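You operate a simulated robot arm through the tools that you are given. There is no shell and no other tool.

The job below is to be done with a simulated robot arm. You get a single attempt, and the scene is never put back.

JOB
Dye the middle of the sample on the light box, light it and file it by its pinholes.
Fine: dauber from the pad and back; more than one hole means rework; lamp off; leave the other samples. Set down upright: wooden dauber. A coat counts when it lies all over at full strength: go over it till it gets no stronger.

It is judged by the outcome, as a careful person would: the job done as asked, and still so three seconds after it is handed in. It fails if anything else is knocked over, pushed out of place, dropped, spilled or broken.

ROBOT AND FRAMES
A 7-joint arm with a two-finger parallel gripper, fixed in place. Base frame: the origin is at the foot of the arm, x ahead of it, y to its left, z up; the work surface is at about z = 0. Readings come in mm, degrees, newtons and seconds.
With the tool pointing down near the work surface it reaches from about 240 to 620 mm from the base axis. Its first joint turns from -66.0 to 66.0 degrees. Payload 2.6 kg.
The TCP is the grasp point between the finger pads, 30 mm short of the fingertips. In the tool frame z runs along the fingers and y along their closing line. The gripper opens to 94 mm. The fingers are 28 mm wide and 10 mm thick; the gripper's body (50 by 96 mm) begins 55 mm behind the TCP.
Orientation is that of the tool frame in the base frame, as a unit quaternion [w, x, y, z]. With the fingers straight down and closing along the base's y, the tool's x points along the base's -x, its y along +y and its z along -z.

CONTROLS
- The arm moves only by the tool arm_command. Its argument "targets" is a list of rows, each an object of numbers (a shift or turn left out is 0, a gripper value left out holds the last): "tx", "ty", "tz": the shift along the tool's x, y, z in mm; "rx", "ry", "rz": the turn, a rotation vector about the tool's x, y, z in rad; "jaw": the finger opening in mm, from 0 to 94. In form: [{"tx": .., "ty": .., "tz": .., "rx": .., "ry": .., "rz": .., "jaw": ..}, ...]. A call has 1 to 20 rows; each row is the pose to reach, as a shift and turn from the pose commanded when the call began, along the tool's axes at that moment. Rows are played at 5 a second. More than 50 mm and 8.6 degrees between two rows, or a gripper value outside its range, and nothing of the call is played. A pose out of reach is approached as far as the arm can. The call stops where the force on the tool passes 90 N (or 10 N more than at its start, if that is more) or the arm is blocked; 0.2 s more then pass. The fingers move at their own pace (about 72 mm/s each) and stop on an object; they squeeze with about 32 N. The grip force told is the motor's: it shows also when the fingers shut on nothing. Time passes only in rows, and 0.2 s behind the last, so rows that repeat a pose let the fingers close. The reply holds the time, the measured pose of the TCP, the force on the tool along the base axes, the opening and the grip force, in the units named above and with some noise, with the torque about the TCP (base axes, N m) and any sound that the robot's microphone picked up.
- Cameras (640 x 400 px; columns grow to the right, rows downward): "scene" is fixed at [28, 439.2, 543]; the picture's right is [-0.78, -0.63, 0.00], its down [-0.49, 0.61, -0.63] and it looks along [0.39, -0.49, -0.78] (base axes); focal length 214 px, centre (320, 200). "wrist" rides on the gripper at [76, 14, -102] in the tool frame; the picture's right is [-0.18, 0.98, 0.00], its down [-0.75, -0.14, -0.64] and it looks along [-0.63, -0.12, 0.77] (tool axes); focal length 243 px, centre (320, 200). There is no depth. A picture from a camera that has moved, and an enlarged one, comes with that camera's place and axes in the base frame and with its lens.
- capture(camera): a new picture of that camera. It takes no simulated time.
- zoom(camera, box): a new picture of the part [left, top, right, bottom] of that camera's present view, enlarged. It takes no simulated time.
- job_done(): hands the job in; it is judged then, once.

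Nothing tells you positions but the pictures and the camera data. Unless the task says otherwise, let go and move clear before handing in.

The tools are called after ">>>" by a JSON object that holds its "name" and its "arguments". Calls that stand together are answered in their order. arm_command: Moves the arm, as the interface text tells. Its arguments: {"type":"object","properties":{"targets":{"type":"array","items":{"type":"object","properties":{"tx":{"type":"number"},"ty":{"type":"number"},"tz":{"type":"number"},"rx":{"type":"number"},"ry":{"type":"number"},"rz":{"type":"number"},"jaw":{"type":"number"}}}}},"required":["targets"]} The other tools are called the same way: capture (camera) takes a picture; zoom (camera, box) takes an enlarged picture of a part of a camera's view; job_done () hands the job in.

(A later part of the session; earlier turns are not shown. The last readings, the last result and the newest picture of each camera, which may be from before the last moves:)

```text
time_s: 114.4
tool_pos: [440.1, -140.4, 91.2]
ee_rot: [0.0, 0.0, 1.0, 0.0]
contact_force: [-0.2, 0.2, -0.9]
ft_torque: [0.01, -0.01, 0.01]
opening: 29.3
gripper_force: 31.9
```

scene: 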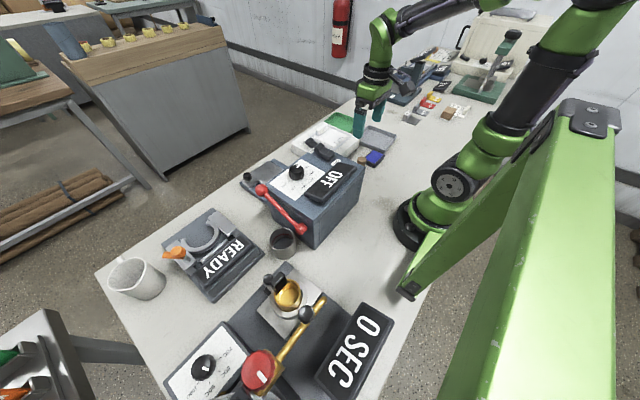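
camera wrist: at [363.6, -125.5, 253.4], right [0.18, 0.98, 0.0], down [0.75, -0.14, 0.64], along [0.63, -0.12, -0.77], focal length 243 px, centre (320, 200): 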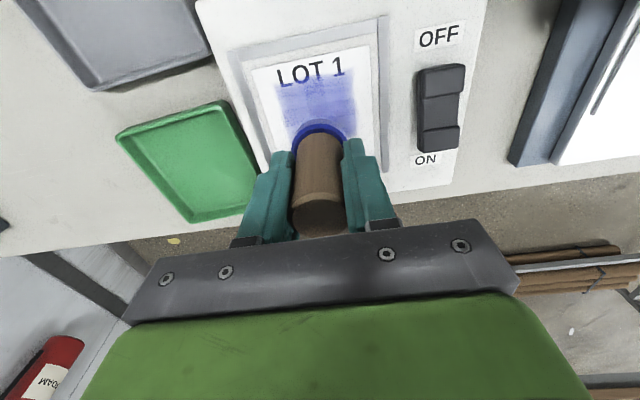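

>>> {"name": "arm_command", "arguments": {"targets": [{"tz": 0.6}, {"tz": 1}, {"tz": 1}]}}

```text
time_s: 115.2
tool_pos: [438.9, -141.3, 90.2]
ee_rot: [0.001, -0.001, 1.0, 0.0]
contact_force: [-0.4, 1.2, 5.1]
ft_torque: [0.1, -0.09, 0.0]
opening: 29.2
gripper_force: 32.3
```

Light contact at 5 N. Going over the whole patch again.

>>> {"name": "arm_command", "arguments": {"targets": [{"ty": 7, "tz": 0.2}, {"ty": 13, "tz": 0.2}, {"tx": 6, "ty": 18, "tz": 0.2}, {"tx": 12, "ty": 18, "tz": 0.2}, {"tx": 13, "ty": 10, "tz": 0.2}, {"tx": 13, "ty": 2, "tz": 0.2}, {"tx": 13, "ty": -6, "tz": 0.2}, {"tx": 13, "ty": -14, "tz": 0.2}, {"tx": 12, "ty": -18, "tz": 0.2}, {"tx": 5, "ty": -18, "tz": 0.2}, {"tx": 3, "ty": -10, "tz": 0.2}, {"tx": 3, "ty": -2, "tz": 0.2}, {"tx": 3, "ty": 7, "tz": 0.2}, {"tx": 0, "ty": 15, "tz": 0.2}, {"tx": -6, "ty": 18, "tz": 0.2}, {"tx": -11, "ty": 14, "tz": 0.2}, {"tx": -11, "ty": 6, "tz": 0.2}, {"tx": -11, "ty": -2, "tz": 0.2}, {"tx": -11, "ty": -10, "tz": 0.2}, {"tx": -11, "ty": -18, "tz": 0.2}]}}

>>> {"name": "arm_command", "arguments": {"targets": [{"tx": 6, "ty": 0, "tz": 0.3}, {"tx": 6, "ty": 8, "tz": 0.3}, {"tx": 6, "ty": 17, "tz": 0.3}, {"tx": 6, "ty": 26, "tz": 0.3}, {"tx": 6, "ty": 34, "tz": 0.3}, {"tx": 13, "ty": 34, "tz": 0.3}, {"tx": 13, "ty": 26, "tz": 0.3}, {"tx": 13, "ty": 17, "tz": 0.3}, {"tx": 13, "ty": 8, "tz": 0.3}, {"tx": 13, "ty": 0, "tz": 0.3}, {"tx": 20, "ty": 0, "tz": 0.3}, {"tx": 20, "ty": 8, "tz": 0.3}, {"tx": 20, "ty": 17, "tz": 0.3}, {"tx": 20, "ty": 26, "tz": 0.3}, {"tx": 20, "ty": 34, "tz": 0.3}, {"tx": 15, "ty": 26, "tz": 0.3}, {"tx": 11, "ty": 18, "tz": 0.3}]}}

>>> {"name": "arm_command", "arguments": {"targets": [{"tx": 0, "tz": -10}, {"tx": -5, "tz": -50}, {"tx": -15, "tz": -90}, {"tx": -17, "tz": -130}, {"tx": -17, "tz": -170}, {"tx": -17, "tz": -200}, {"tx": -17, "tz": -200}]}}

>>> {"name": "zoom", "arguments": {"camera": "wrist", "box": [280, 15, 350, 95]}}

>>> {"name": "zoom", "arguments": {"camera": "scene", "box": [320, 128, 356, 150]}}

```text
time_s: 119.4
tool_pos: [450.8, -157.6, 91.3]
ee_rot: [0.0, -0.002, 1.0, -0.001]
contact_force: [0.3, 7.1, 18.9]
ft_torque: [0.29, -0.12, 0.02]
opening: 29.4
gripper_force: 32.1
```

```text
time_s: 123.0
tool_pos: [441.5, -136.6, 89.7]
ee_rot: [0.002, -0.003, 1.0, 0.003]
contact_force: [-1.6, 10.9, 26.6]
ft_torque: [0.36, -0.06, 0.06]
opening: 29.4
gripper_force: 32.1
```

```text
time_s: 124.6
tool_pos: [454.7, -141.0, 290.4]
ee_rot: [0.0, -0.001, 1.0, 0.0]
contact_force: [0.5, 0.0, -1.1]
ft_torque: [-0.01, 0.03, -0.04]
opening: 29.5
gripper_force: 31.2
```

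```text
5.00 times, centred on (315, 55) of wrist
camera zoom: at [379.8, -127.3, 394.1], right [0.18, 0.98, 0.0], down [0.75, -0.14, 0.64], along [0.63, -0.12, -0.77], focal length 1213 px, centre (345, 925)
```

zoom: 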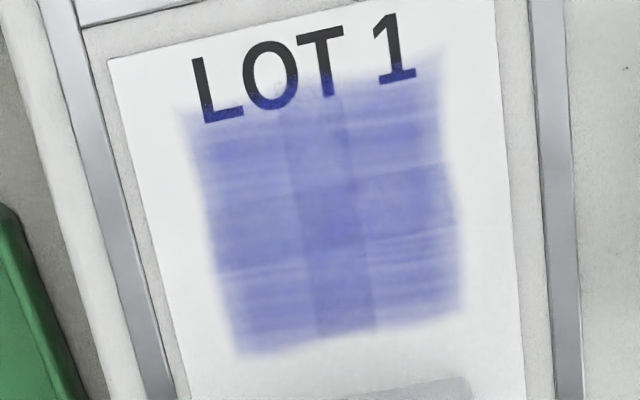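

```text
16.00 times, centred on (338, 139) of scene
camera zoom: at [28.0, 439.2, 543.0], right [-0.78, -0.63, 0.0], down [-0.49, 0.61, -0.63], along [0.39, -0.49, -0.78], focal length 3432 px, centre (32, 1176)
```

zoom: 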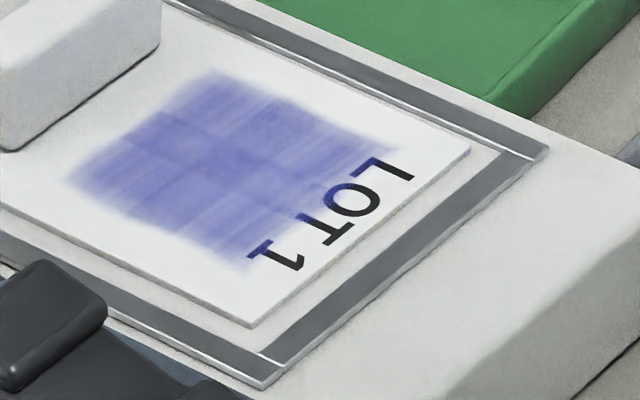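

No further change, so the coat is at full strength. Now I'll return the dauber to its original spot at (263, -75).

>>> {"name": "arm_command", "arguments": {"targets": [{"tx": 40, "ty": 12, "tz": 10}, {"tx": 80, "ty": 26, "tz": 20}, {"tx": 115, "ty": 40, "tz": 40}, {"tx": 150, "ty": 54, "tz": 60}, {"tx": 180, "ty": 64, "tz": 90}, {"tx": 191, "ty": 66, "tz": 130}, {"tx": 191, "ty": 66, "tz": 170}, {"tx": 191, "ty": 66, "tz": 205}, {"tx": 191, "ty": 66, "tz": 230}, {"tx": 191, "ty": 66, "tz": 230}]}}

>>> {"name": "capture", "arguments": {"camera": "wrist"}}

>>> {"name": "zoom", "arguments": {"camera": "scene", "box": [330, 90, 410, 180]}}

```text
time_s: 126.8
tool_pos: [266.1, -75.4, 58.7]
ee_rot: [0.0, -0.001, 1.0, 0.0]
contact_force: [0.5, 0.0, 0.1]
ft_torque: [0.01, 0.01, -0.02]
opening: 29.3
gripper_force: 32.3
```

```text
taken
camera wrist: at [190.5, -60.8, 162.1], right [0.18, 0.98, 0.0], down [0.75, -0.14, 0.64], along [0.63, -0.12, -0.77], focal length 243 px, centre (320, 200)
```

wrist: 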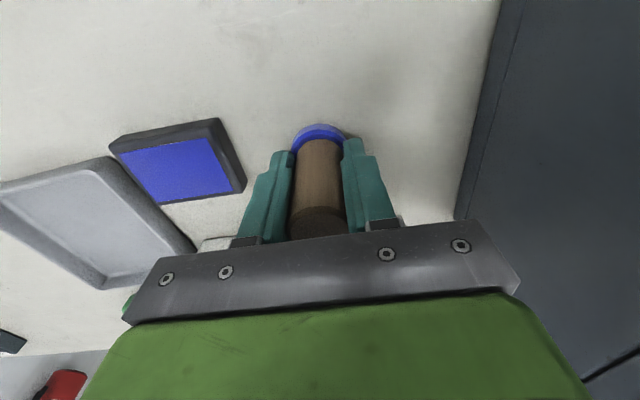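

```text
4.44 times, centred on (370, 135) of scene
camera zoom: at [28.0, 439.2, 543.0], right [-0.78, -0.63, 0.0], down [-0.49, 0.61, -0.63], along [0.39, -0.49, -0.78], focal length 953 px, centre (98, 489)
```

zoom: 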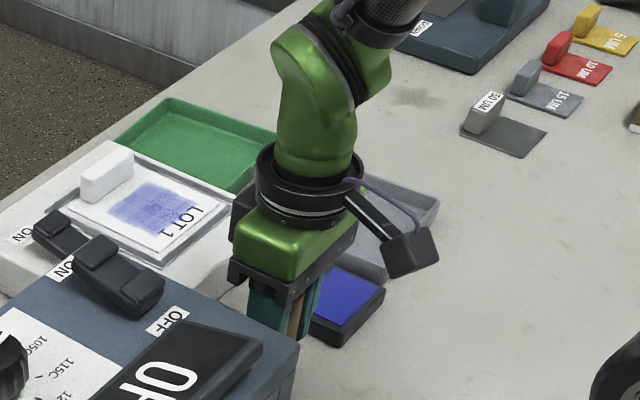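

>>> {"name": "arm_command", "arguments": {"targets": [{"tx": 3, "tz": 5}, {"tx": 3, "tz": 10}, {"tx": 3, "tz": 14}, {"tx": 3, "tz": 14}]}}

>>> {"name": "arm_command", "arguments": {"targets": [{"tz": 0.8}, {"tz": 1.5}, {"tz": 1.5}]}}

```text
time_s: 127.8
tool_pos: [263.9, -76.0, 47.5]
ee_rot: [0.0, -0.001, 1.0, 0.0]
contact_force: [-0.3, -0.3, -1.0]
ft_torque: [0.01, -0.02, -0.01]
opening: 29.2
gripper_force: 32.2
```

```text
time_s: 128.6
tool_pos: [263.1, -76.1, 44.1]
ee_rot: [0.001, -0.001, 1.0, 0.001]
contact_force: [0.2, 0.8, -0.1]
ft_torque: [-0.01, 0.03, -0.04]
opening: 29.4
gripper_force: 32.2
```

>>> {"name": "arm_command", "arguments": {"targets": [{"tz": 1}, {"tz": 1.5}, {"tz": 1.5}]}}

```text
time_s: 129.4
tool_pos: [261.7, -75.3, 43.3]
ee_rot: [0.0, -0.001, 1.0, 0.0]
contact_force: [0.5, 0.4, -1.1]
ft_torque: [0.0, -0.01, -0.02]
opening: 29.4
gripper_force: 32.1
```

>>> {"name": "arm_command", "arguments": {"targets": [{"tz": 1}, {"tz": 1.5}, {"tz": 1.5}]}}

```text
time_s: 130.2
tool_pos: [261.5, -75.2, 41.4]
ee_rot: [0.001, -0.001, 1.0, 0.0]
contact_force: [-7.5, 2.5, 30.8]
ft_torque: [0.12, -0.01, 0.01]
opening: 29.2
gripper_force: 31.5
```

The foot is firmly on the bench. Easing off slightly, then releasing.

>>> {"name": "arm_command", "arguments": {"targets": [{"tz": -0.5}, {"tz": -0.5, "jaw": 32}, {"tz": -0.5, "jaw": 40}, {"tz": -0.5, "jaw": 60}, {"tz": -0.5, "jaw": 80}, {"tz": -0.5, "jaw": 80}]}}

>>> {"name": "capture", "arguments": {"camera": "wrist"}}

```text
time_s: 131.6
tool_pos: [262.8, -75.0, 41.5]
ee_rot: [0.0, -0.001, 1.0, 0.0]
contact_force: [0.4, -1.2, -0.5]
ft_torque: [0.0, -0.02, 0.01]
opening: 80.0
gripper_force: 0.0
```

```text
taken
camera wrist: at [186.6, -60.9, 145.2], right [0.18, 0.98, 0.0], down [0.75, -0.14, 0.64], along [0.63, -0.12, -0.77], focal length 243 px, centre (320, 200)
```

wrist: 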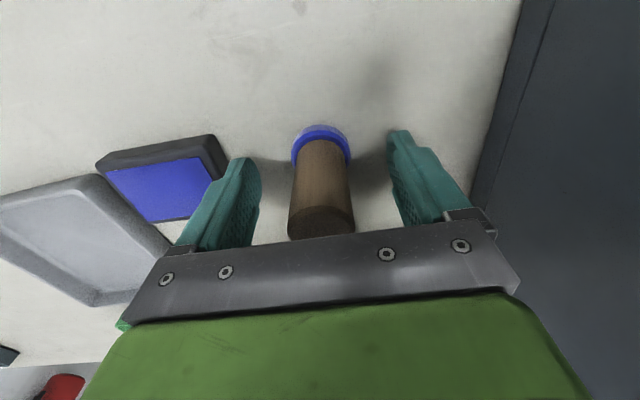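

Standing free. Lifting straight up.

>>> {"name": "arm_command", "arguments": {"targets": [{"tz": -20}, {"tz": -50}, {"tz": -90}, {"tz": -130}, {"tz": -170}, {"tz": -170}]}}

>>> {"name": "capture", "arguments": {"camera": "wrist"}}

>>> {"name": "zoom", "arguments": {"camera": "wrist", "box": [260, 50, 380, 125]}}

>>> {"name": "zoom", "arguments": {"camera": "scene", "box": [270, 90, 410, 180]}}

```text
time_s: 133.0
tool_pos: [261.7, -74.6, 209.9]
ee_rot: [0.0, -0.001, 1.0, 0.0]
contact_force: [0.8, 0.2, 0.0]
ft_torque: [0.0, -0.01, -0.02]
opening: 80.0
gripper_force: 0.1
```

```text
taken
camera wrist: at [185.7, -60.0, 313.4], right [0.18, 0.98, 0.0], down [0.75, -0.14, 0.64], along [0.63, -0.12, -0.77], focal length 243 px, centre (320, 200)
```

wrist: 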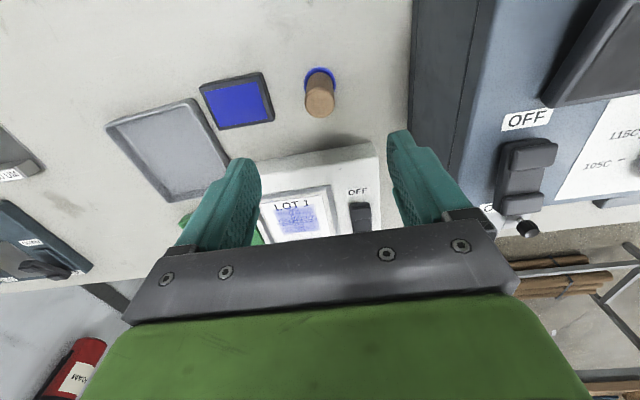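

```text
5.33 times, centred on (320, 88) of wrist
camera zoom: at [185.7, -60.0, 313.4], right [0.18, 0.98, 0.0], down [0.75, -0.14, 0.64], along [0.63, -0.12, -0.77], focal length 1294 px, centre (320, 800)
```

zoom: 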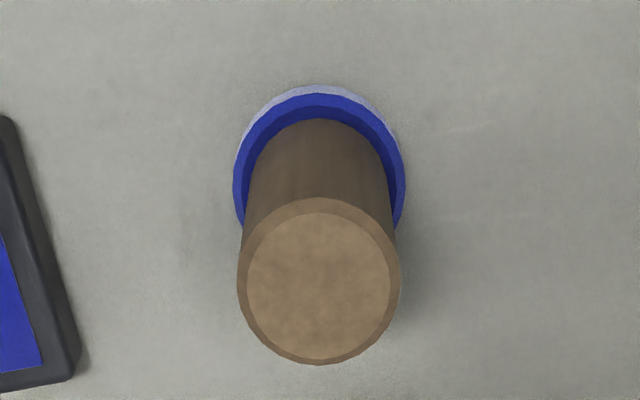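

```text
4.44 times, centred on (340, 135) of scene
camera zoom: at [28.0, 439.2, 543.0], right [-0.78, -0.63, 0.0], down [-0.49, 0.61, -0.63], along [0.39, -0.49, -0.78], focal length 953 px, centre (231, 489)
```

zoom: 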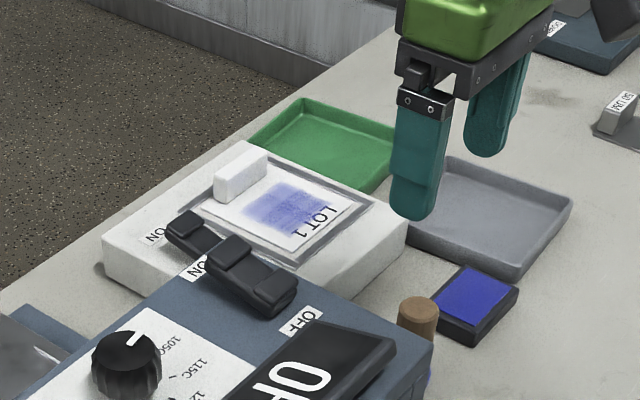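

The dauber is back, upright, where it was. Next is the lamp: its rocker is near y ≈ -45, with the ON end at x ≈ 470. I'll close the fingers and move above it.

>>> {"name": "arm_command", "arguments": {"targets": [{"tx": -40, "ty": 5, "tz": -10, "jaw": 40}, {"tx": -80, "ty": 10, "tz": -10, "jaw": 0}, {"tx": -120, "ty": 15, "tz": -10, "jaw": 0}, {"tx": -160, "ty": 22, "tz": -10, "jaw": 0}, {"tx": -195, "ty": 28, "tz": -10, "jaw": 0}, {"tx": -210, "ty": 30, "tz": -10, "jaw": 0}, {"tx": -210, "ty": 30, "tz": -10, "jaw": 0}]}}

>>> {"name": "capture", "arguments": {"camera": "wrist"}}

>>> {"name": "zoom", "arguments": {"camera": "wrist", "box": [220, 30, 420, 155]}}

>>> {"name": "zoom", "arguments": {"camera": "scene", "box": [290, 110, 350, 160]}}

```text
time_s: 134.6
tool_pos: [473.5, -44.4, 220.3]
ee_rot: [0.0, -0.001, 1.0, 0.0]
contact_force: [0.7, 0.5, -0.3]
ft_torque: [0.04, 0.02, 0.0]
opening: 0.0
gripper_force: 31.8
```

```text
taken
camera wrist: at [395.9, -30.0, 323.7], right [0.18, 0.98, 0.0], down [0.75, -0.14, 0.64], along [0.63, -0.12, -0.77], focal length 243 px, centre (320, 200)
```

wrist: 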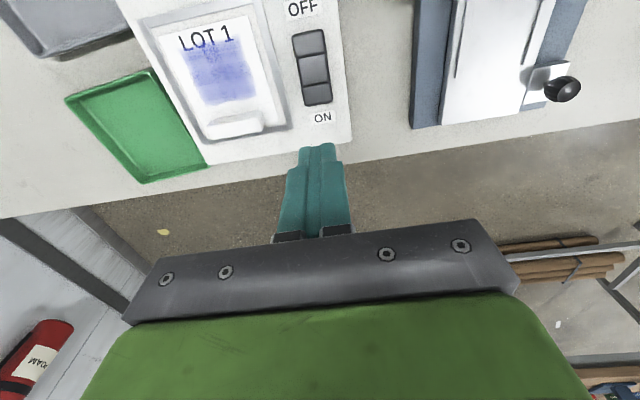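

```text
3.20 times, centred on (320, 92) of wrist
camera zoom: at [395.9, -30.0, 323.7], right [0.18, 0.98, 0.0], down [0.75, -0.14, 0.64], along [0.63, -0.12, -0.77], focal length 776 px, centre (320, 544)
```

zoom: 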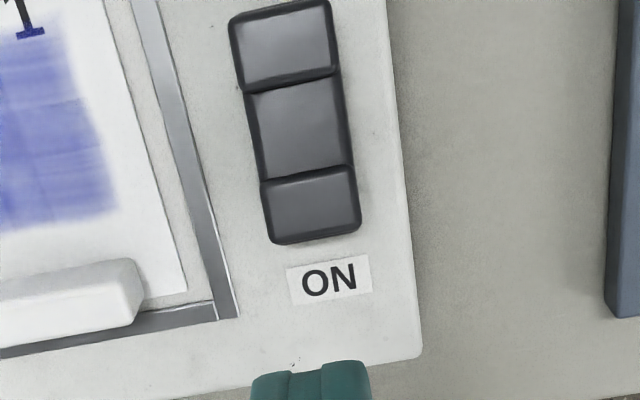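

```text
8.00 times, centred on (320, 135) of scene
camera zoom: at [28.0, 439.2, 543.0], right [-0.78, -0.63, 0.0], down [-0.49, 0.61, -0.63], along [0.39, -0.49, -0.78], focal length 1716 px, centre (320, 720)
```

zoom: 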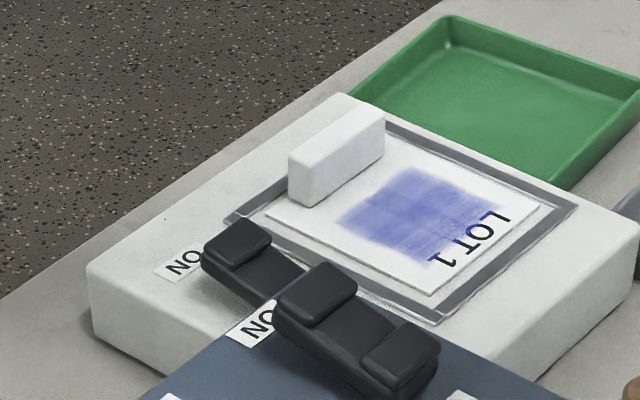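

The rocker's ON end sits raised at about (470, -46.5). Coming down over it.

>>> {"name": "arm_command", "arguments": {"targets": [{"tx": 2, "ty": -2, "tz": 40}, {"tx": 2, "ty": -2, "tz": 80}, {"tx": 2, "ty": -2, "tz": 110}, {"tx": 2, "ty": -2, "tz": 112}, {"tx": 2, "ty": -2, "tz": 112}]}}

>>> {"name": "zoom", "arguments": {"camera": "scene", "box": [280, 90, 360, 160]}}

>>> {"name": "zoom", "arguments": {"camera": "wrist", "box": [220, 60, 420, 200]}}

```text
time_s: 135.8
tool_pos: [470.5, -46.2, 107.8]
ee_rot: [0.0, -0.001, 1.0, 0.0]
contact_force: [-0.3, 0.3, -0.5]
ft_torque: [-0.04, -0.03, -0.03]
opening: 0.0
gripper_force: 31.7
```

```text
5.71 times, centred on (320, 125) of scene
camera zoom: at [28.0, 439.2, 543.0], right [-0.78, -0.63, 0.0], down [-0.49, 0.61, -0.63], along [0.39, -0.49, -0.78], focal length 1226 px, centre (320, 629)
```

zoom: 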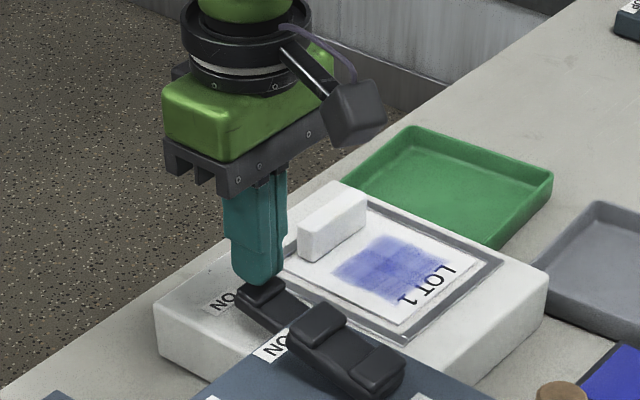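

```text
2.86 times, centred on (320, 130) of wrist
camera zoom: at [394.6, -32.4, 211.7], right [0.18, 0.98, 0.0], down [0.75, -0.14, 0.64], along [0.63, -0.12, -0.77], focal length 693 px, centre (320, 400)
```

zoom: 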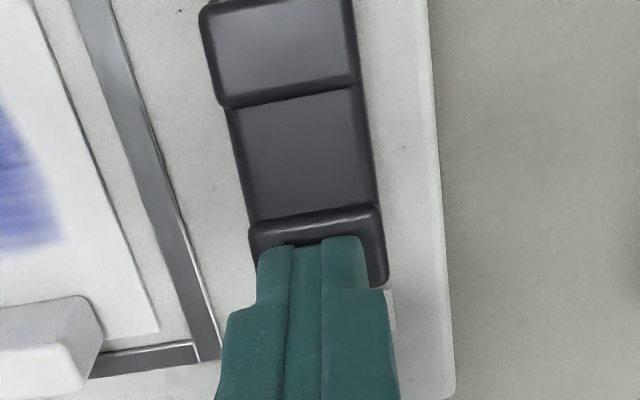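

Fingertips are right over the ON cap. Pressing down in small steps.

>>> {"name": "arm_command", "arguments": {"targets": [{"tz": 4}, {"tz": 8}, {"tz": 12}, {"tz": 12}]}}

>>> {"name": "zoom", "arguments": {"camera": "scene", "box": [280, 90, 360, 160]}}

```text
time_s: 136.8
tool_pos: [470.4, -47.8, 97.3]
ee_rot: [0.001, -0.001, 1.0, 0.0]
contact_force: [4.3, 1.5, 7.2]
ft_torque: [0.04, -0.05, 0.02]
opening: 0.0
gripper_force: 31.3
```

```text
5.71 times, centred on (320, 125) of scene
camera zoom: at [27.9, 439.2, 543.0], right [-0.78, -0.63, 0.0], down [-0.49, 0.61, -0.63], along [0.39, -0.49, -0.78], focal length 1226 px, centre (320, 629)
```

zoom: 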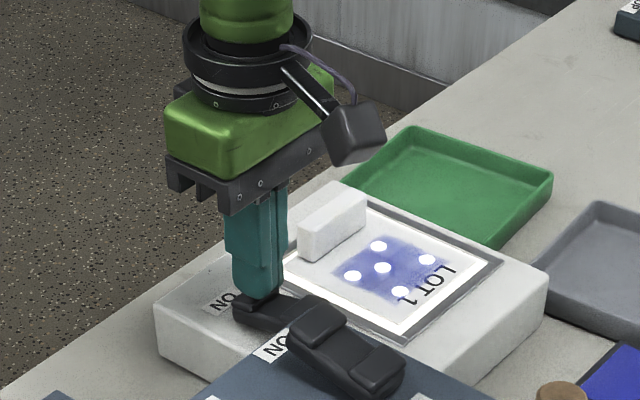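

The lamp is lit and about five bright holes show through the dye. I'll lift away to confirm.

>>> {"name": "arm_command", "arguments": {"targets": [{"tz": -20}, {"tz": -60}, {"tz": -100}, {"tz": -130}, {"tz": -130}]}}

>>> {"name": "zoom", "arguments": {"camera": "scene", "box": [290, 110, 360, 160]}}

>>> {"name": "capture", "arguments": {"camera": "wrist"}}

>>> {"name": "zoom", "arguments": {"camera": "wrist", "box": [140, 0, 360, 150]}}

```text
time_s: 138.0
tool_pos: [468.5, -44.9, 226.9]
ee_rot: [0.001, -0.001, 1.0, 0.0]
contact_force: [-0.2, 0.4, -0.2]
ft_torque: [0.01, 0.02, -0.01]
opening: 0.0
gripper_force: 31.7
```

```text
8.00 times, centred on (325, 135) of scene
camera zoom: at [28.0, 439.2, 543.0], right [-0.78, -0.63, 0.0], down [-0.49, 0.61, -0.63], along [0.39, -0.49, -0.78], focal length 1716 px, centre (280, 720)
```

zoom: 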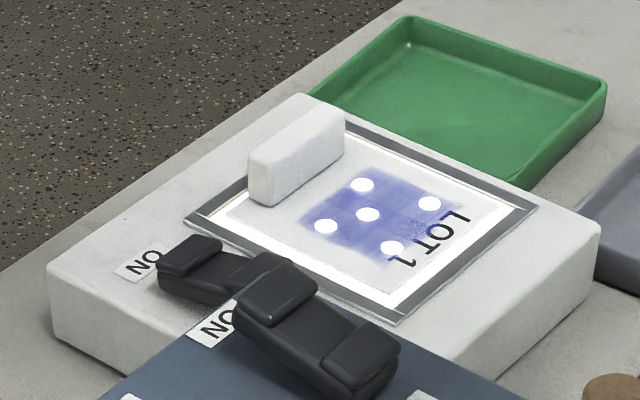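

```text
taken
camera wrist: at [392.7, -30.6, 330.6], right [0.18, 0.98, 0.0], down [0.75, -0.14, 0.64], along [0.63, -0.12, -0.77], focal length 243 px, centre (320, 200)
```

wrist: 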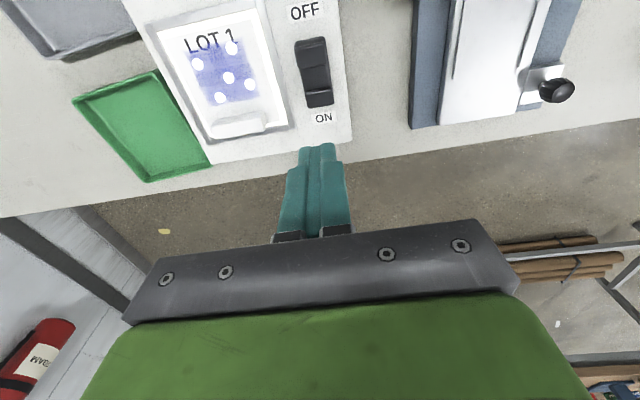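

```text
2.67 times, centred on (250, 75) of wrist
camera zoom: at [392.7, -30.6, 330.6], right [0.18, 0.98, 0.0], down [0.75, -0.14, 0.64], along [0.63, -0.12, -0.77], focal length 647 px, centre (507, 533)
```

zoom: 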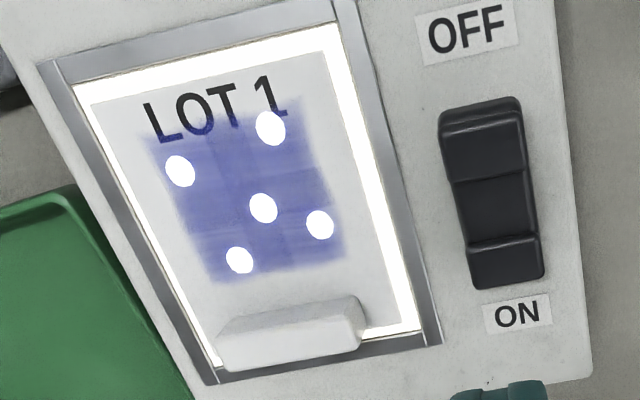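

Five holes, so this sample goes to REWORK. I'll switch the lamp off first by pressing the OFF end at x ≈ 426.

>>> {"name": "arm_command", "arguments": {"targets": [{"tx": 20, "ty": -0.5, "tz": 10}, {"tx": 43, "ty": -0.5, "tz": 40}, {"tx": 43, "ty": -0.5, "tz": 80}, {"tx": 43, "ty": -0.5, "tz": 112}, {"tx": 43, "ty": -0.5, "tz": 118}, {"tx": 43, "ty": -0.5, "tz": 118}]}}

>>> {"name": "zoom", "arguments": {"camera": "scene", "box": [280, 90, 360, 160]}}

>>> {"name": "zoom", "arguments": {"camera": "wrist", "box": [220, 60, 420, 200]}}

```text
time_s: 139.4
tool_pos: [425.4, -46.5, 109.5]
ee_rot: [0.0, 0.0, 1.0, 0.0]
contact_force: [-0.1, 0.2, 0.8]
ft_torque: [-0.02, 0.01, 0.0]
opening: 0.0
gripper_force: 31.9
```

```text
5.71 times, centred on (320, 125) of scene
camera zoom: at [28.0, 439.2, 543.0], right [-0.78, -0.63, 0.0], down [-0.49, 0.61, -0.63], along [0.39, -0.49, -0.78], focal length 1226 px, centre (320, 629)
```

zoom: 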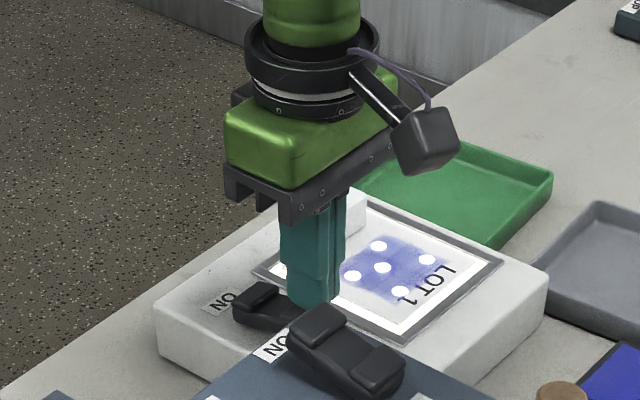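

```text
2.86 times, centred on (320, 130) of wrist
camera zoom: at [350.1, -32.6, 212.7], right [0.18, 0.98, 0.0], down [0.75, -0.14, 0.64], along [0.63, -0.12, -0.77], focal length 693 px, centre (320, 400)
```

zoom: 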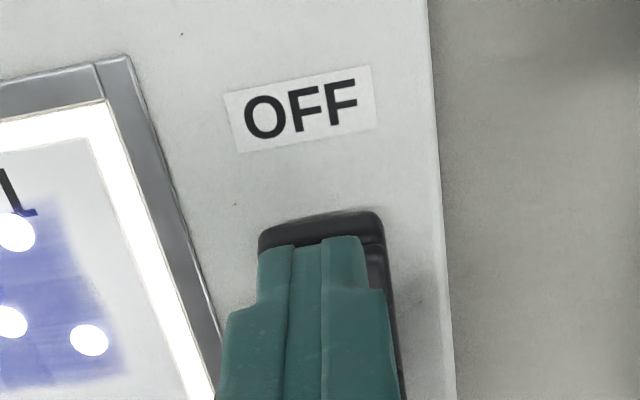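

>>> {"name": "arm_command", "arguments": {"targets": [{"tz": 4}, {"tz": 8}, {"tz": 12}, {"tz": 13}, {"tz": 13}]}}

>>> {"name": "zoom", "arguments": {"camera": "scene", "box": [280, 90, 360, 160]}}

```text
time_s: 140.6
tool_pos: [427.5, -47.2, 97.8]
ee_rot: [0.0, 0.0, 1.0, 0.001]
contact_force: [-20.9, 1.4, 33.0]
ft_torque: [0.04, 0.11, 0.08]
opening: 0.1
gripper_force: 31.6
```

```text
5.71 times, centred on (320, 125) of scene
camera zoom: at [27.8, 439.2, 543.0], right [-0.78, -0.63, 0.0], down [-0.49, 0.61, -0.63], along [0.39, -0.49, -0.78], focal length 1226 px, centre (320, 629)
```

zoom: 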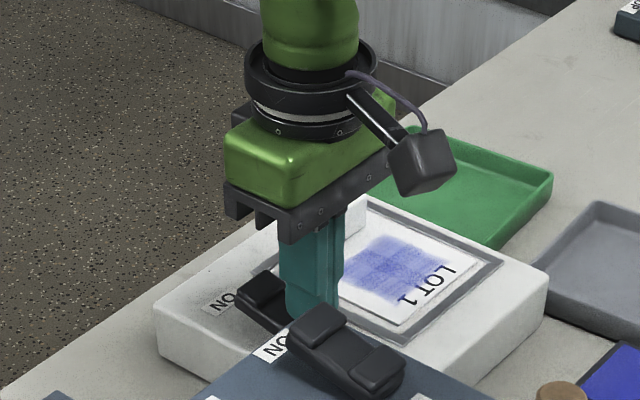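

The lamp is off. Now I'll lift, open the gripper and look at the sample's tab and the rework tray.

>>> {"name": "arm_command", "arguments": {"targets": [{"tz": -20}, {"tz": -60}, {"tz": -100}, {"tx": -10, "ty": -30, "tz": -130, "jaw": 60}, {"tx": -20, "ty": -60, "tz": -130, "jaw": 94}, {"tx": -25, "ty": -92, "tz": -130, "jaw": 94}, {"tx": -25, "ty": -92, "tz": -130, "jaw": 94}]}}

>>> {"name": "capture", "arguments": {"camera": "wrist"}}

>>> {"name": "zoom", "arguments": {"camera": "wrist", "box": [230, 0, 430, 165]}}

>>> {"name": "zoom", "arguments": {"camera": "scene", "box": [290, 100, 400, 170]}}

```text
time_s: 142.2
tool_pos: [454.9, -139.6, 227.2]
ee_rot: [0.0, -0.001, 1.0, 0.0]
contact_force: [-0.8, 0.3, -0.7]
ft_torque: [-0.02, 0.0, -0.01]
opening: 93.9
gripper_force: 0.1
```

```text
taken
camera wrist: at [378.5, -126.9, 329.3], right [0.18, 0.98, 0.0], down [0.75, -0.14, 0.64], along [0.63, -0.12, -0.77], focal length 243 px, centre (320, 200)
```

wrist: 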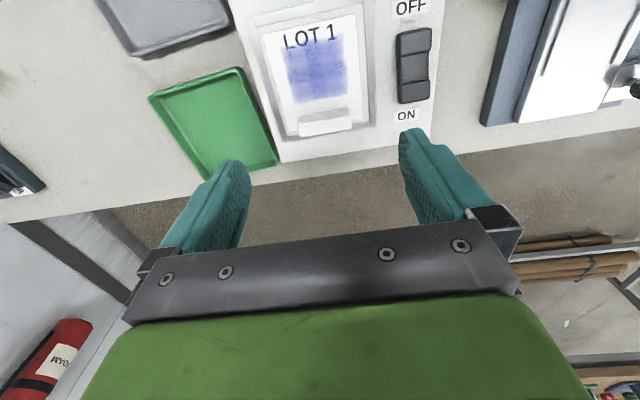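

```text
2.42 times, centred on (330, 82) of wrist
camera zoom: at [378.5, -126.9, 329.3], right [0.18, 0.98, 0.0], down [0.75, -0.14, 0.64], along [0.63, -0.12, -0.77], focal length 588 px, centre (296, 485)
```

zoom: 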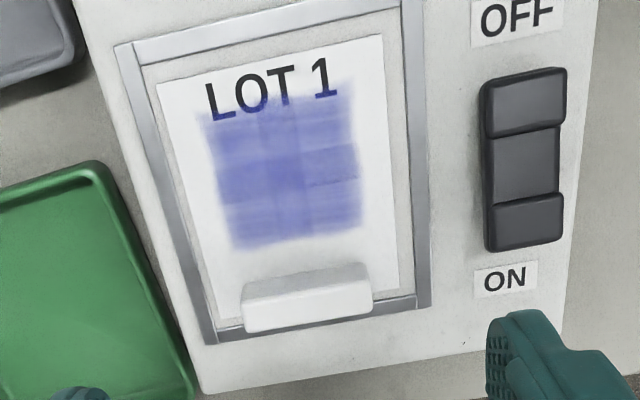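

```text
5.71 times, centred on (345, 135) of scene
camera zoom: at [28.0, 439.2, 543.0], right [-0.78, -0.63, 0.0], down [-0.49, 0.61, -0.63], along [0.39, -0.49, -0.78], focal length 1226 px, centre (177, 571)
```

zoom: 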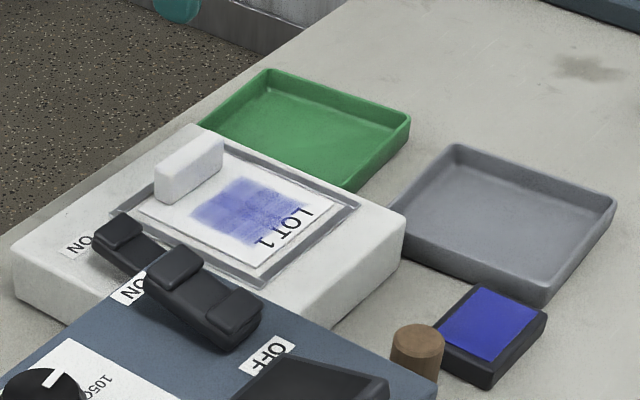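

The tab is about x 479–493, y -170 to -112, top at z ≈ 74. I'll straddle it across its length with the fingers.

>>> {"name": "arm_command", "arguments": {"targets": [{"tx": -15, "tz": 20}, {"tx": -31, "tz": 55}, {"tx": -31, "tz": 90}, {"tx": -31, "tz": 115}, {"tx": -31, "tz": 115}]}}

>>> {"name": "capture", "arguments": {"camera": "wrist"}}

>>> {"name": "zoom", "arguments": {"camera": "scene", "box": [290, 90, 380, 160]}}

```text
time_s: 143.4
tool_pos: [483.3, -139.8, 110.4]
ee_rot: [0.0, 0.0, 1.0, 0.0]
contact_force: [-0.3, 0.1, 0.2]
ft_torque: [0.03, 0.01, 0.01]
opening: 94.0
gripper_force: 0.0
```

```text
taken
camera wrist: at [408.3, -125.0, 213.5], right [0.18, 0.98, 0.0], down [0.75, -0.14, 0.64], along [0.63, -0.12, -0.77], focal length 243 px, centre (320, 200)
```

wrist: 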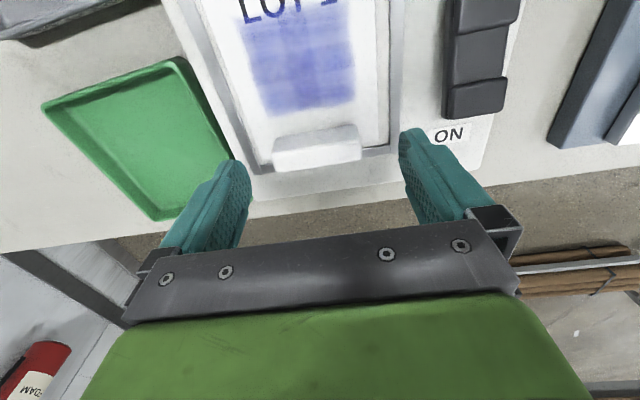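

```text
5.71 times, centred on (335, 125) of scene
camera zoom: at [28.0, 439.2, 543.0], right [-0.78, -0.63, 0.0], down [-0.49, 0.61, -0.63], along [0.39, -0.49, -0.78], focal length 1226 px, centre (234, 629)
```

zoom: 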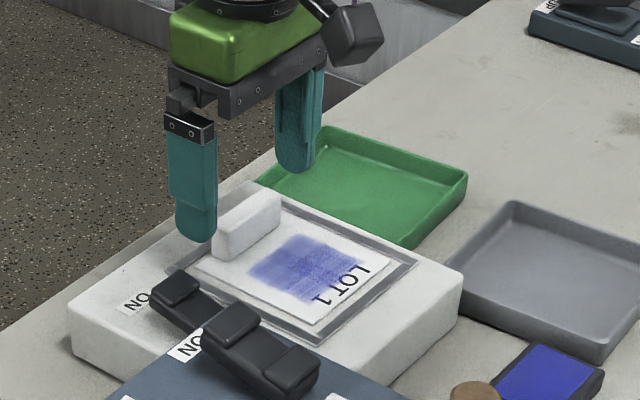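

>>> {"name": "zoom", "arguments": {"camera": "wrist", "box": [230, 100, 420, 220]}}

```text
3.33 times, centred on (325, 160) of wrist
camera zoom: at [408.3, -125.0, 213.5], right [0.18, 0.98, 0.0], down [0.75, -0.14, 0.64], along [0.63, -0.12, -0.77], focal length 809 px, centre (303, 333)
```

zoom: 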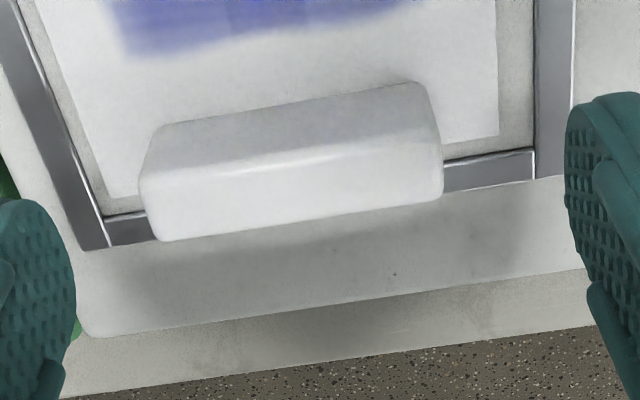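

Tab centre is (487, -141.5). A small correction, then down so the fingertips stay about 4 mm above the sheet, and close.

>>> {"name": "arm_command", "arguments": {"targets": [{"tx": -2.5, "ty": -2.2, "tz": 8}, {"tx": -2.5, "ty": -2.2, "tz": 18}, {"tx": -2.5, "ty": -2.2, "tz": 25}, {"tx": -2.5, "ty": -2.2, "tz": 25}]}}

>>> {"name": "zoom", "arguments": {"camera": "scene", "box": [290, 90, 380, 160]}}

>>> {"name": "capture", "arguments": {"camera": "wrist"}}

```text
time_s: 144.4
tool_pos: [487.1, -140.9, 86.1]
ee_rot: [0.0, -0.001, 1.0, 0.0]
contact_force: [0.1, 0.1, 0.4]
ft_torque: [0.0, -0.02, -0.02]
opening: 93.8
gripper_force: 0.1
```

```text
5.71 times, centred on (335, 125) of scene
camera zoom: at [28.0, 439.2, 543.0], right [-0.78, -0.63, 0.0], down [-0.49, 0.61, -0.63], along [0.39, -0.49, -0.78], focal length 1226 px, centre (234, 629)
```

zoom: 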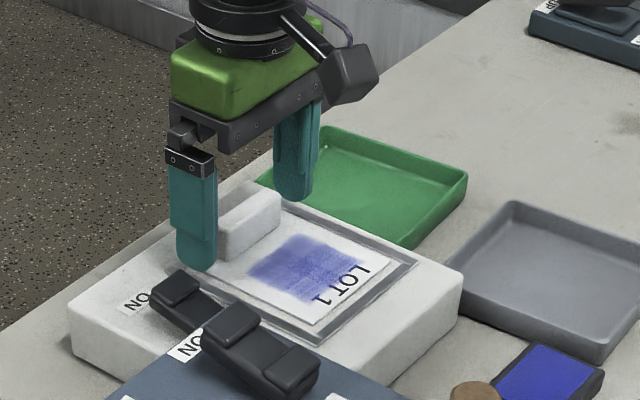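

```text
taken
camera wrist: at [410.7, -127.3, 189.5], right [0.18, 0.98, 0.0], down [0.75, -0.14, 0.64], along [0.63, -0.12, -0.77], focal length 243 px, centre (320, 200)
```

wrist: 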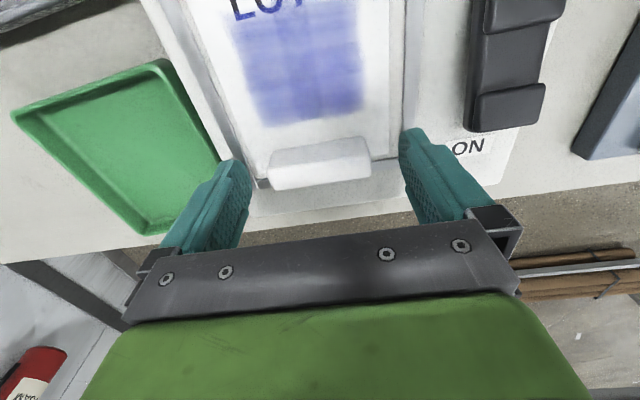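

>>> {"name": "arm_command", "arguments": {"targets": [{"tz": 2, "jaw": 94}, {"tz": 2, "jaw": 70}, {"tz": 2, "jaw": 45}, {"tz": 2, "jaw": 45}, {"tz": 2, "jaw": 45}]}}

>>> {"name": "capture", "arguments": {"camera": "wrist"}}

```text
time_s: 145.6
tool_pos: [487.0, -141.0, 84.3]
ee_rot: [0.0, -0.001, 1.0, -0.001]
contact_force: [-0.9, 0.0, 0.1]
ft_torque: [0.01, 0.01, 0.01]
opening: 58.7
gripper_force: 31.6
```

```text
taken
camera wrist: at [410.7, -127.3, 187.5], right [0.18, 0.98, 0.0], down [0.75, -0.14, 0.64], along [0.63, -0.12, -0.77], focal length 243 px, centre (320, 200)
```

wrist: 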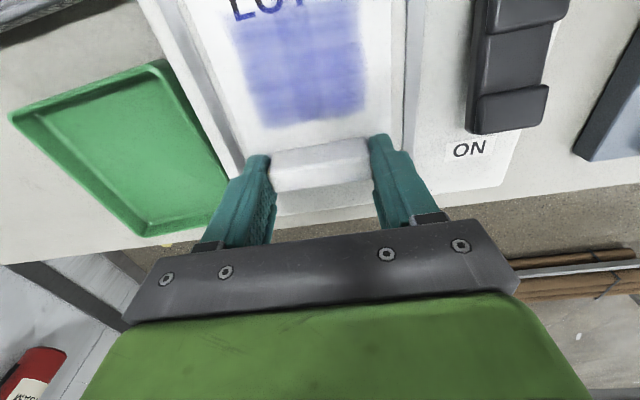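

Gripped at 58.7 mm. Lifting slowly and checking that the sheet stays level.

>>> {"name": "arm_command", "arguments": {"targets": [{"tz": -5}, {"tz": -15}, {"tz": -35}, {"tz": -60}, {"tz": -90}, {"tz": -90}]}}

>>> {"name": "capture", "arguments": {"camera": "wrist"}}

>>> {"name": "zoom", "arguments": {"camera": "scene", "box": [270, 70, 410, 170]}}

```text
time_s: 147.0
tool_pos: [486.1, -140.3, 174.8]
ee_rot: [0.0, -0.001, 1.0, -0.001]
contact_force: [0.1, -0.2, 0.0]
ft_torque: [0.02, -0.02, -0.01]
opening: 58.7
gripper_force: 32.4
```

```text
taken
camera wrist: at [410.4, -126.0, 278.7], right [0.18, 0.98, 0.0], down [0.75, -0.14, 0.64], along [0.63, -0.12, -0.77], focal length 243 px, centre (320, 200)
```

wrist: 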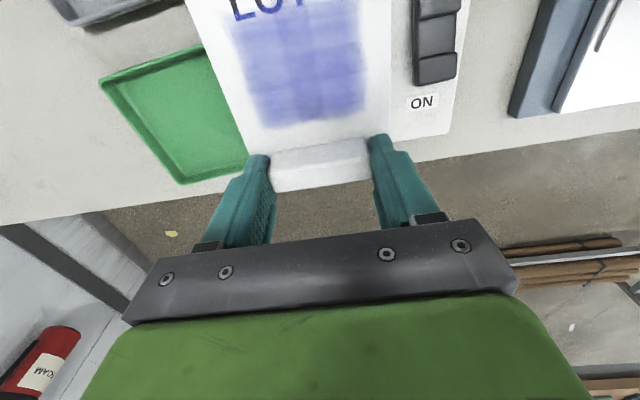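

```text
4.00 times, centred on (340, 120) of scene
camera zoom: at [28.0, 439.2, 543.0], right [-0.78, -0.63, 0.0], down [-0.49, 0.61, -0.63], along [0.39, -0.49, -0.78], focal length 858 px, centre (240, 520)
```

zoom: 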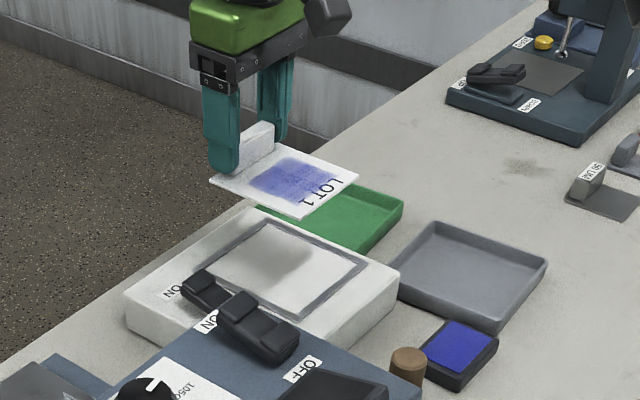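

The sample hangs level and true in the grip. The rework tray looks turned a few degrees, so I'll move to a spot where I can see it beside the sheet and measure it.

>>> {"name": "arm_command", "arguments": {"targets": [{"tz": -30}, {"tx": 20, "tz": -60}, {"tx": 55, "ty": 5, "tz": -80}, {"tx": 90, "ty": 10, "tz": -80}, {"tx": 125, "ty": 15, "tz": -80}, {"tx": 160, "ty": 20, "tz": -80}, {"tx": 180, "ty": 20, "tz": -80}, {"tx": 180, "ty": 20, "tz": -80}]}}

>>> {"name": "capture", "arguments": {"camera": "wrist"}}

>>> {"name": "zoom", "arguments": {"camera": "wrist", "box": [20, 0, 240, 150]}}

```text
time_s: 148.8
tool_pos: [306.1, -121.2, 253.6]
ee_rot: [-0.001, -0.001, 1.0, -0.001]
contact_force: [-0.1, -0.3, -0.3]
ft_torque: [0.02, -0.02, -0.04]
opening: 59.2
gripper_force: 32.3
```

```text
taken
camera wrist: at [229.6, -107.0, 357.4], right [0.18, 0.98, 0.0], down [0.75, -0.14, 0.64], along [0.63, -0.12, -0.77], focal length 243 px, centre (320, 200)
```

wrist: 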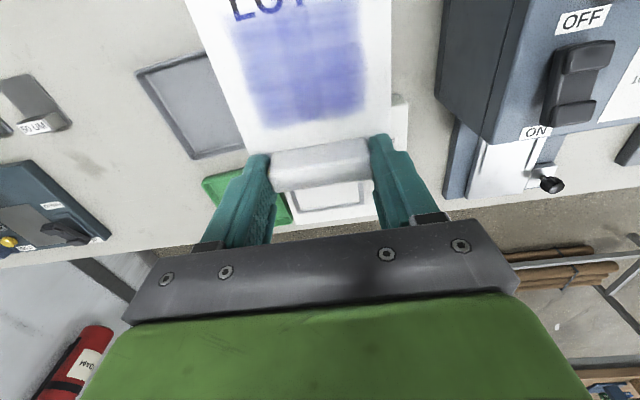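

```text
2.67 times, centred on (130, 75) of wrist
camera zoom: at [229.6, -107.0, 357.4], right [0.18, 0.98, 0.0], down [0.75, -0.14, 0.64], along [0.63, -0.12, -0.77], focal length 647 px, centre (827, 533)
```

zoom: 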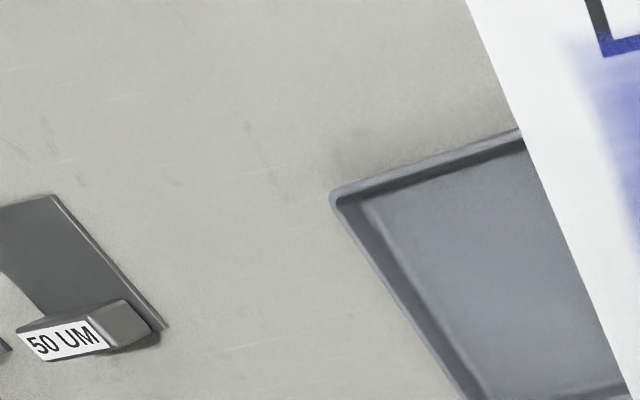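

>>> {"name": "arm_command", "arguments": {"targets": [{"ty": 25, "tz": -15}, {"ty": 50, "tz": -30}, {"ty": 75, "tz": -40}, {"ty": 75, "tz": -40}]}}

>>> {"name": "capture", "arguments": {"camera": "wrist"}}

>>> {"name": "zoom", "arguments": {"camera": "wrist", "box": [80, 20, 240, 170]}}

```text
time_s: 149.8
tool_pos: [306.8, -46.5, 294.9]
ee_rot: [0.0, -0.001, 1.0, -0.001]
contact_force: [-0.6, -1.5, -0.7]
ft_torque: [0.05, 0.01, 0.02]
opening: 58.6
gripper_force: 31.9
```

```text
taken
camera wrist: at [230.9, -32.1, 397.9], right [0.18, 0.98, 0.0], down [0.75, -0.14, 0.64], along [0.63, -0.12, -0.77], focal length 243 px, centre (320, 200)
```

wrist: 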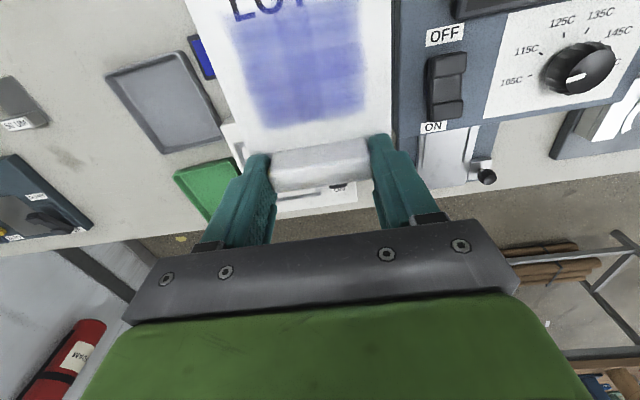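

```text
2.67 times, centred on (160, 95) of wrist
camera zoom: at [230.9, -32.1, 397.9], right [0.18, 0.98, 0.0], down [0.75, -0.14, 0.64], along [0.63, -0.12, -0.77], focal length 647 px, centre (747, 480)
```

zoom: 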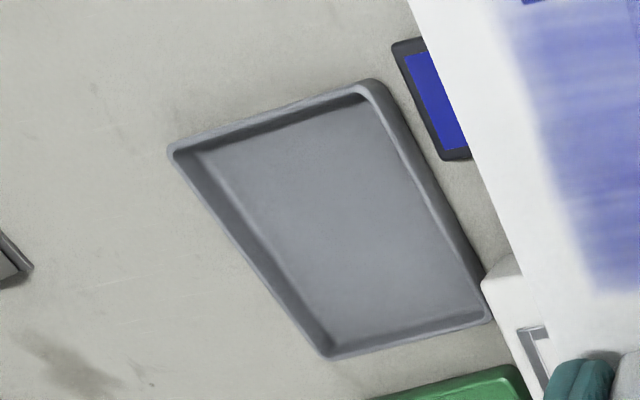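

The tray's centre is about (320, -288), turned about 3° counter-clockwise, with roughly 10 mm margin around the sheet. I'll carry the sample over with the matching turn, keeping well above everything.

>>> {"name": "arm_command", "arguments": {"targets": [{"tx": -5, "ty": -35, "tz": 0}, {"tx": -15, "ty": -75, "tz": 0}, {"tx": -25, "ty": -115, "tz": 10}, {"tx": -35, "ty": -155, "tz": 25}, {"tx": -45, "ty": -195, "tz": 45}, {"tx": -55, "ty": -230, "tz": 75, "rz": -0.028}, {"tx": -55, "ty": -240, "tz": 110, "rz": -0.056}, {"tx": -55, "ty": -240, "tz": 140, "rz": -0.056}, {"tx": -55, "ty": -240, "tz": 150, "rz": -0.056}, {"tx": -55, "ty": -240, "tz": 150, "rz": -0.056}]}}

>>> {"name": "capture", "arguments": {"camera": "wrist"}}

>>> {"name": "zoom", "arguments": {"camera": "scene", "box": [320, 70, 430, 170]}}

```text
time_s: 152.0
tool_pos: [362.2, -285.9, 145.5]
ee_rot: [0.0, -0.03, 1.0, 0.0]
contact_force: [0.9, 0.4, 0.3]
ft_torque: [0.03, -0.01, 0.01]
opening: 58.7
gripper_force: 31.8
```

```text
taken
camera wrist: at [285.6, -276.7, 248.2], right [0.13, 0.99, 0.0], down [0.76, -0.1, 0.64], along [0.64, -0.08, -0.77], focal length 243 px, centre (320, 200)
```

wrist: 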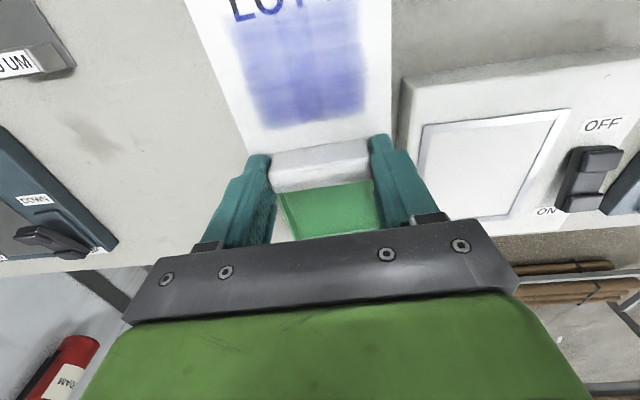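

```text
4.00 times, centred on (375, 120) of scene
camera zoom: at [28.0, 439.2, 543.0], right [-0.78, -0.63, 0.0], down [-0.49, 0.61, -0.63], along [0.39, -0.49, -0.78], focal length 858 px, centre (100, 520)
```

zoom: 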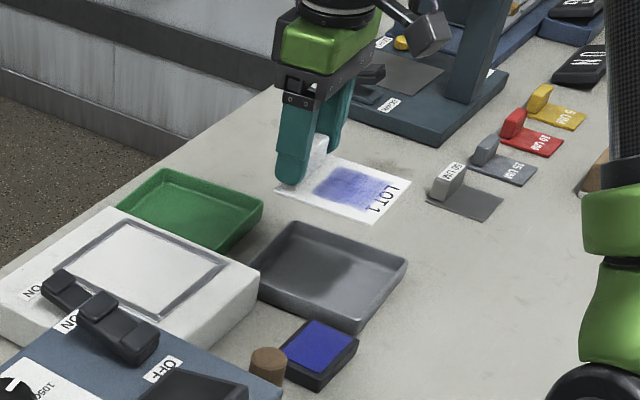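

The sheet's shadow falls inside the tray. Descending.

>>> {"name": "arm_command", "arguments": {"targets": [{"tz": 25}, {"tz": 50}, {"tz": 75}, {"tz": 75}]}}

>>> {"name": "zoom", "arguments": {"camera": "scene", "box": [330, 90, 420, 165]}}

>>> {"name": "capture", "arguments": {"camera": "wrist"}}

```text
time_s: 153.0
tool_pos: [361.6, -287.1, 70.1]
ee_rot: [0.0, -0.029, 1.0, 0.0]
contact_force: [0.3, -0.8, 0.2]
ft_torque: [0.05, 0.0, 0.02]
opening: 59.0
gripper_force: 31.7
```

```text
5.33 times, centred on (375, 128) of scene
camera zoom: at [28.0, 439.2, 543.0], right [-0.78, -0.63, 0.0], down [-0.49, 0.61, -0.63], along [0.39, -0.49, -0.78], focal length 1144 px, centre (27, 587)
```

zoom: 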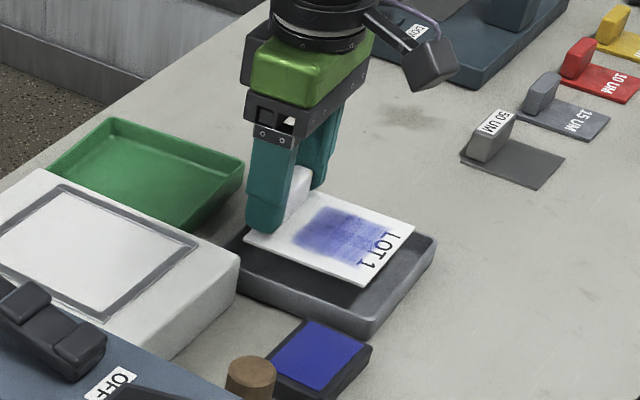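

```text
taken
camera wrist: at [285.3, -277.7, 173.5], right [0.13, 0.99, 0.0], down [0.76, -0.1, 0.64], along [0.64, -0.08, -0.77], focal length 243 px, centre (320, 200)
```

wrist: 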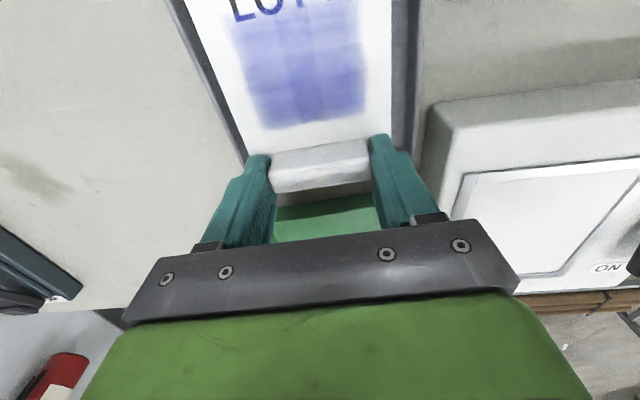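

Aligned. Lowering further, gently.

>>> {"name": "arm_command", "arguments": {"targets": [{"tz": 6}, {"tz": 12}, {"tz": 18}, {"tz": 18}]}}

>>> {"name": "zoom", "arguments": {"camera": "scene", "box": [330, 90, 420, 165]}}

>>> {"name": "zoom", "arguments": {"camera": "wrist", "box": [150, 0, 450, 210]}}

```text
time_s: 154.0
tool_pos: [361.8, -286.6, 51.6]
ee_rot: [0.0, -0.029, 1.0, 0.0]
contact_force: [0.1, 0.5, -0.9]
ft_torque: [0.0, -0.03, 0.01]
opening: 58.9
gripper_force: 31.8
```

```text
5.33 times, centred on (375, 128) of scene
camera zoom: at [28.0, 439.2, 543.0], right [-0.78, -0.63, 0.0], down [-0.49, 0.61, -0.63], along [0.39, -0.49, -0.78], focal length 1144 px, centre (27, 587)
```

zoom: 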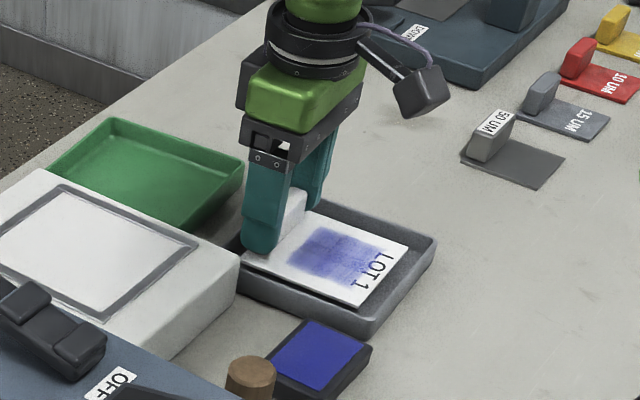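

```text
1.90 times, centred on (300, 105) of wrist
camera zoom: at [285.3, -276.6, 155.7], right [0.13, 0.99, 0.0], down [0.76, -0.1, 0.64], along [0.64, -0.08, -0.77], focal length 462 px, centre (358, 381)
```

zoom: 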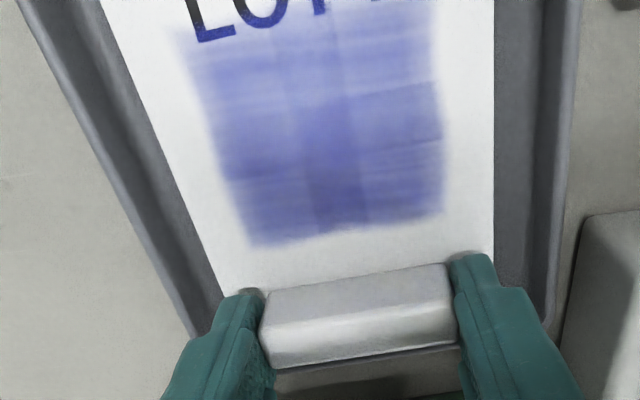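

>>> {"name": "arm_command", "arguments": {"targets": [{"tz": 3}, {"tz": 6}, {"tz": 8}, {"tz": 8}]}}

>>> {"name": "arm_command", "arguments": {"targets": [{"tz": 1}, {"tz": 1.5}, {"tz": 1.5}]}}

```text
time_s: 155.0
tool_pos: [360.9, -285.9, 43.8]
ee_rot: [0.0, -0.029, 1.0, 0.0]
contact_force: [0.2, -0.1, -0.1]
ft_torque: [0.03, -0.03, 0.03]
opening: 58.9
gripper_force: 31.4
```

```text
time_s: 155.8
tool_pos: [361.7, -287.7, 43.1]
ee_rot: [0.001, -0.028, 1.0, 0.0]
contact_force: [-3.4, 1.5, 12.2]
ft_torque: [0.13, 0.63, -0.11]
opening: 58.9
gripper_force: 32.5
```

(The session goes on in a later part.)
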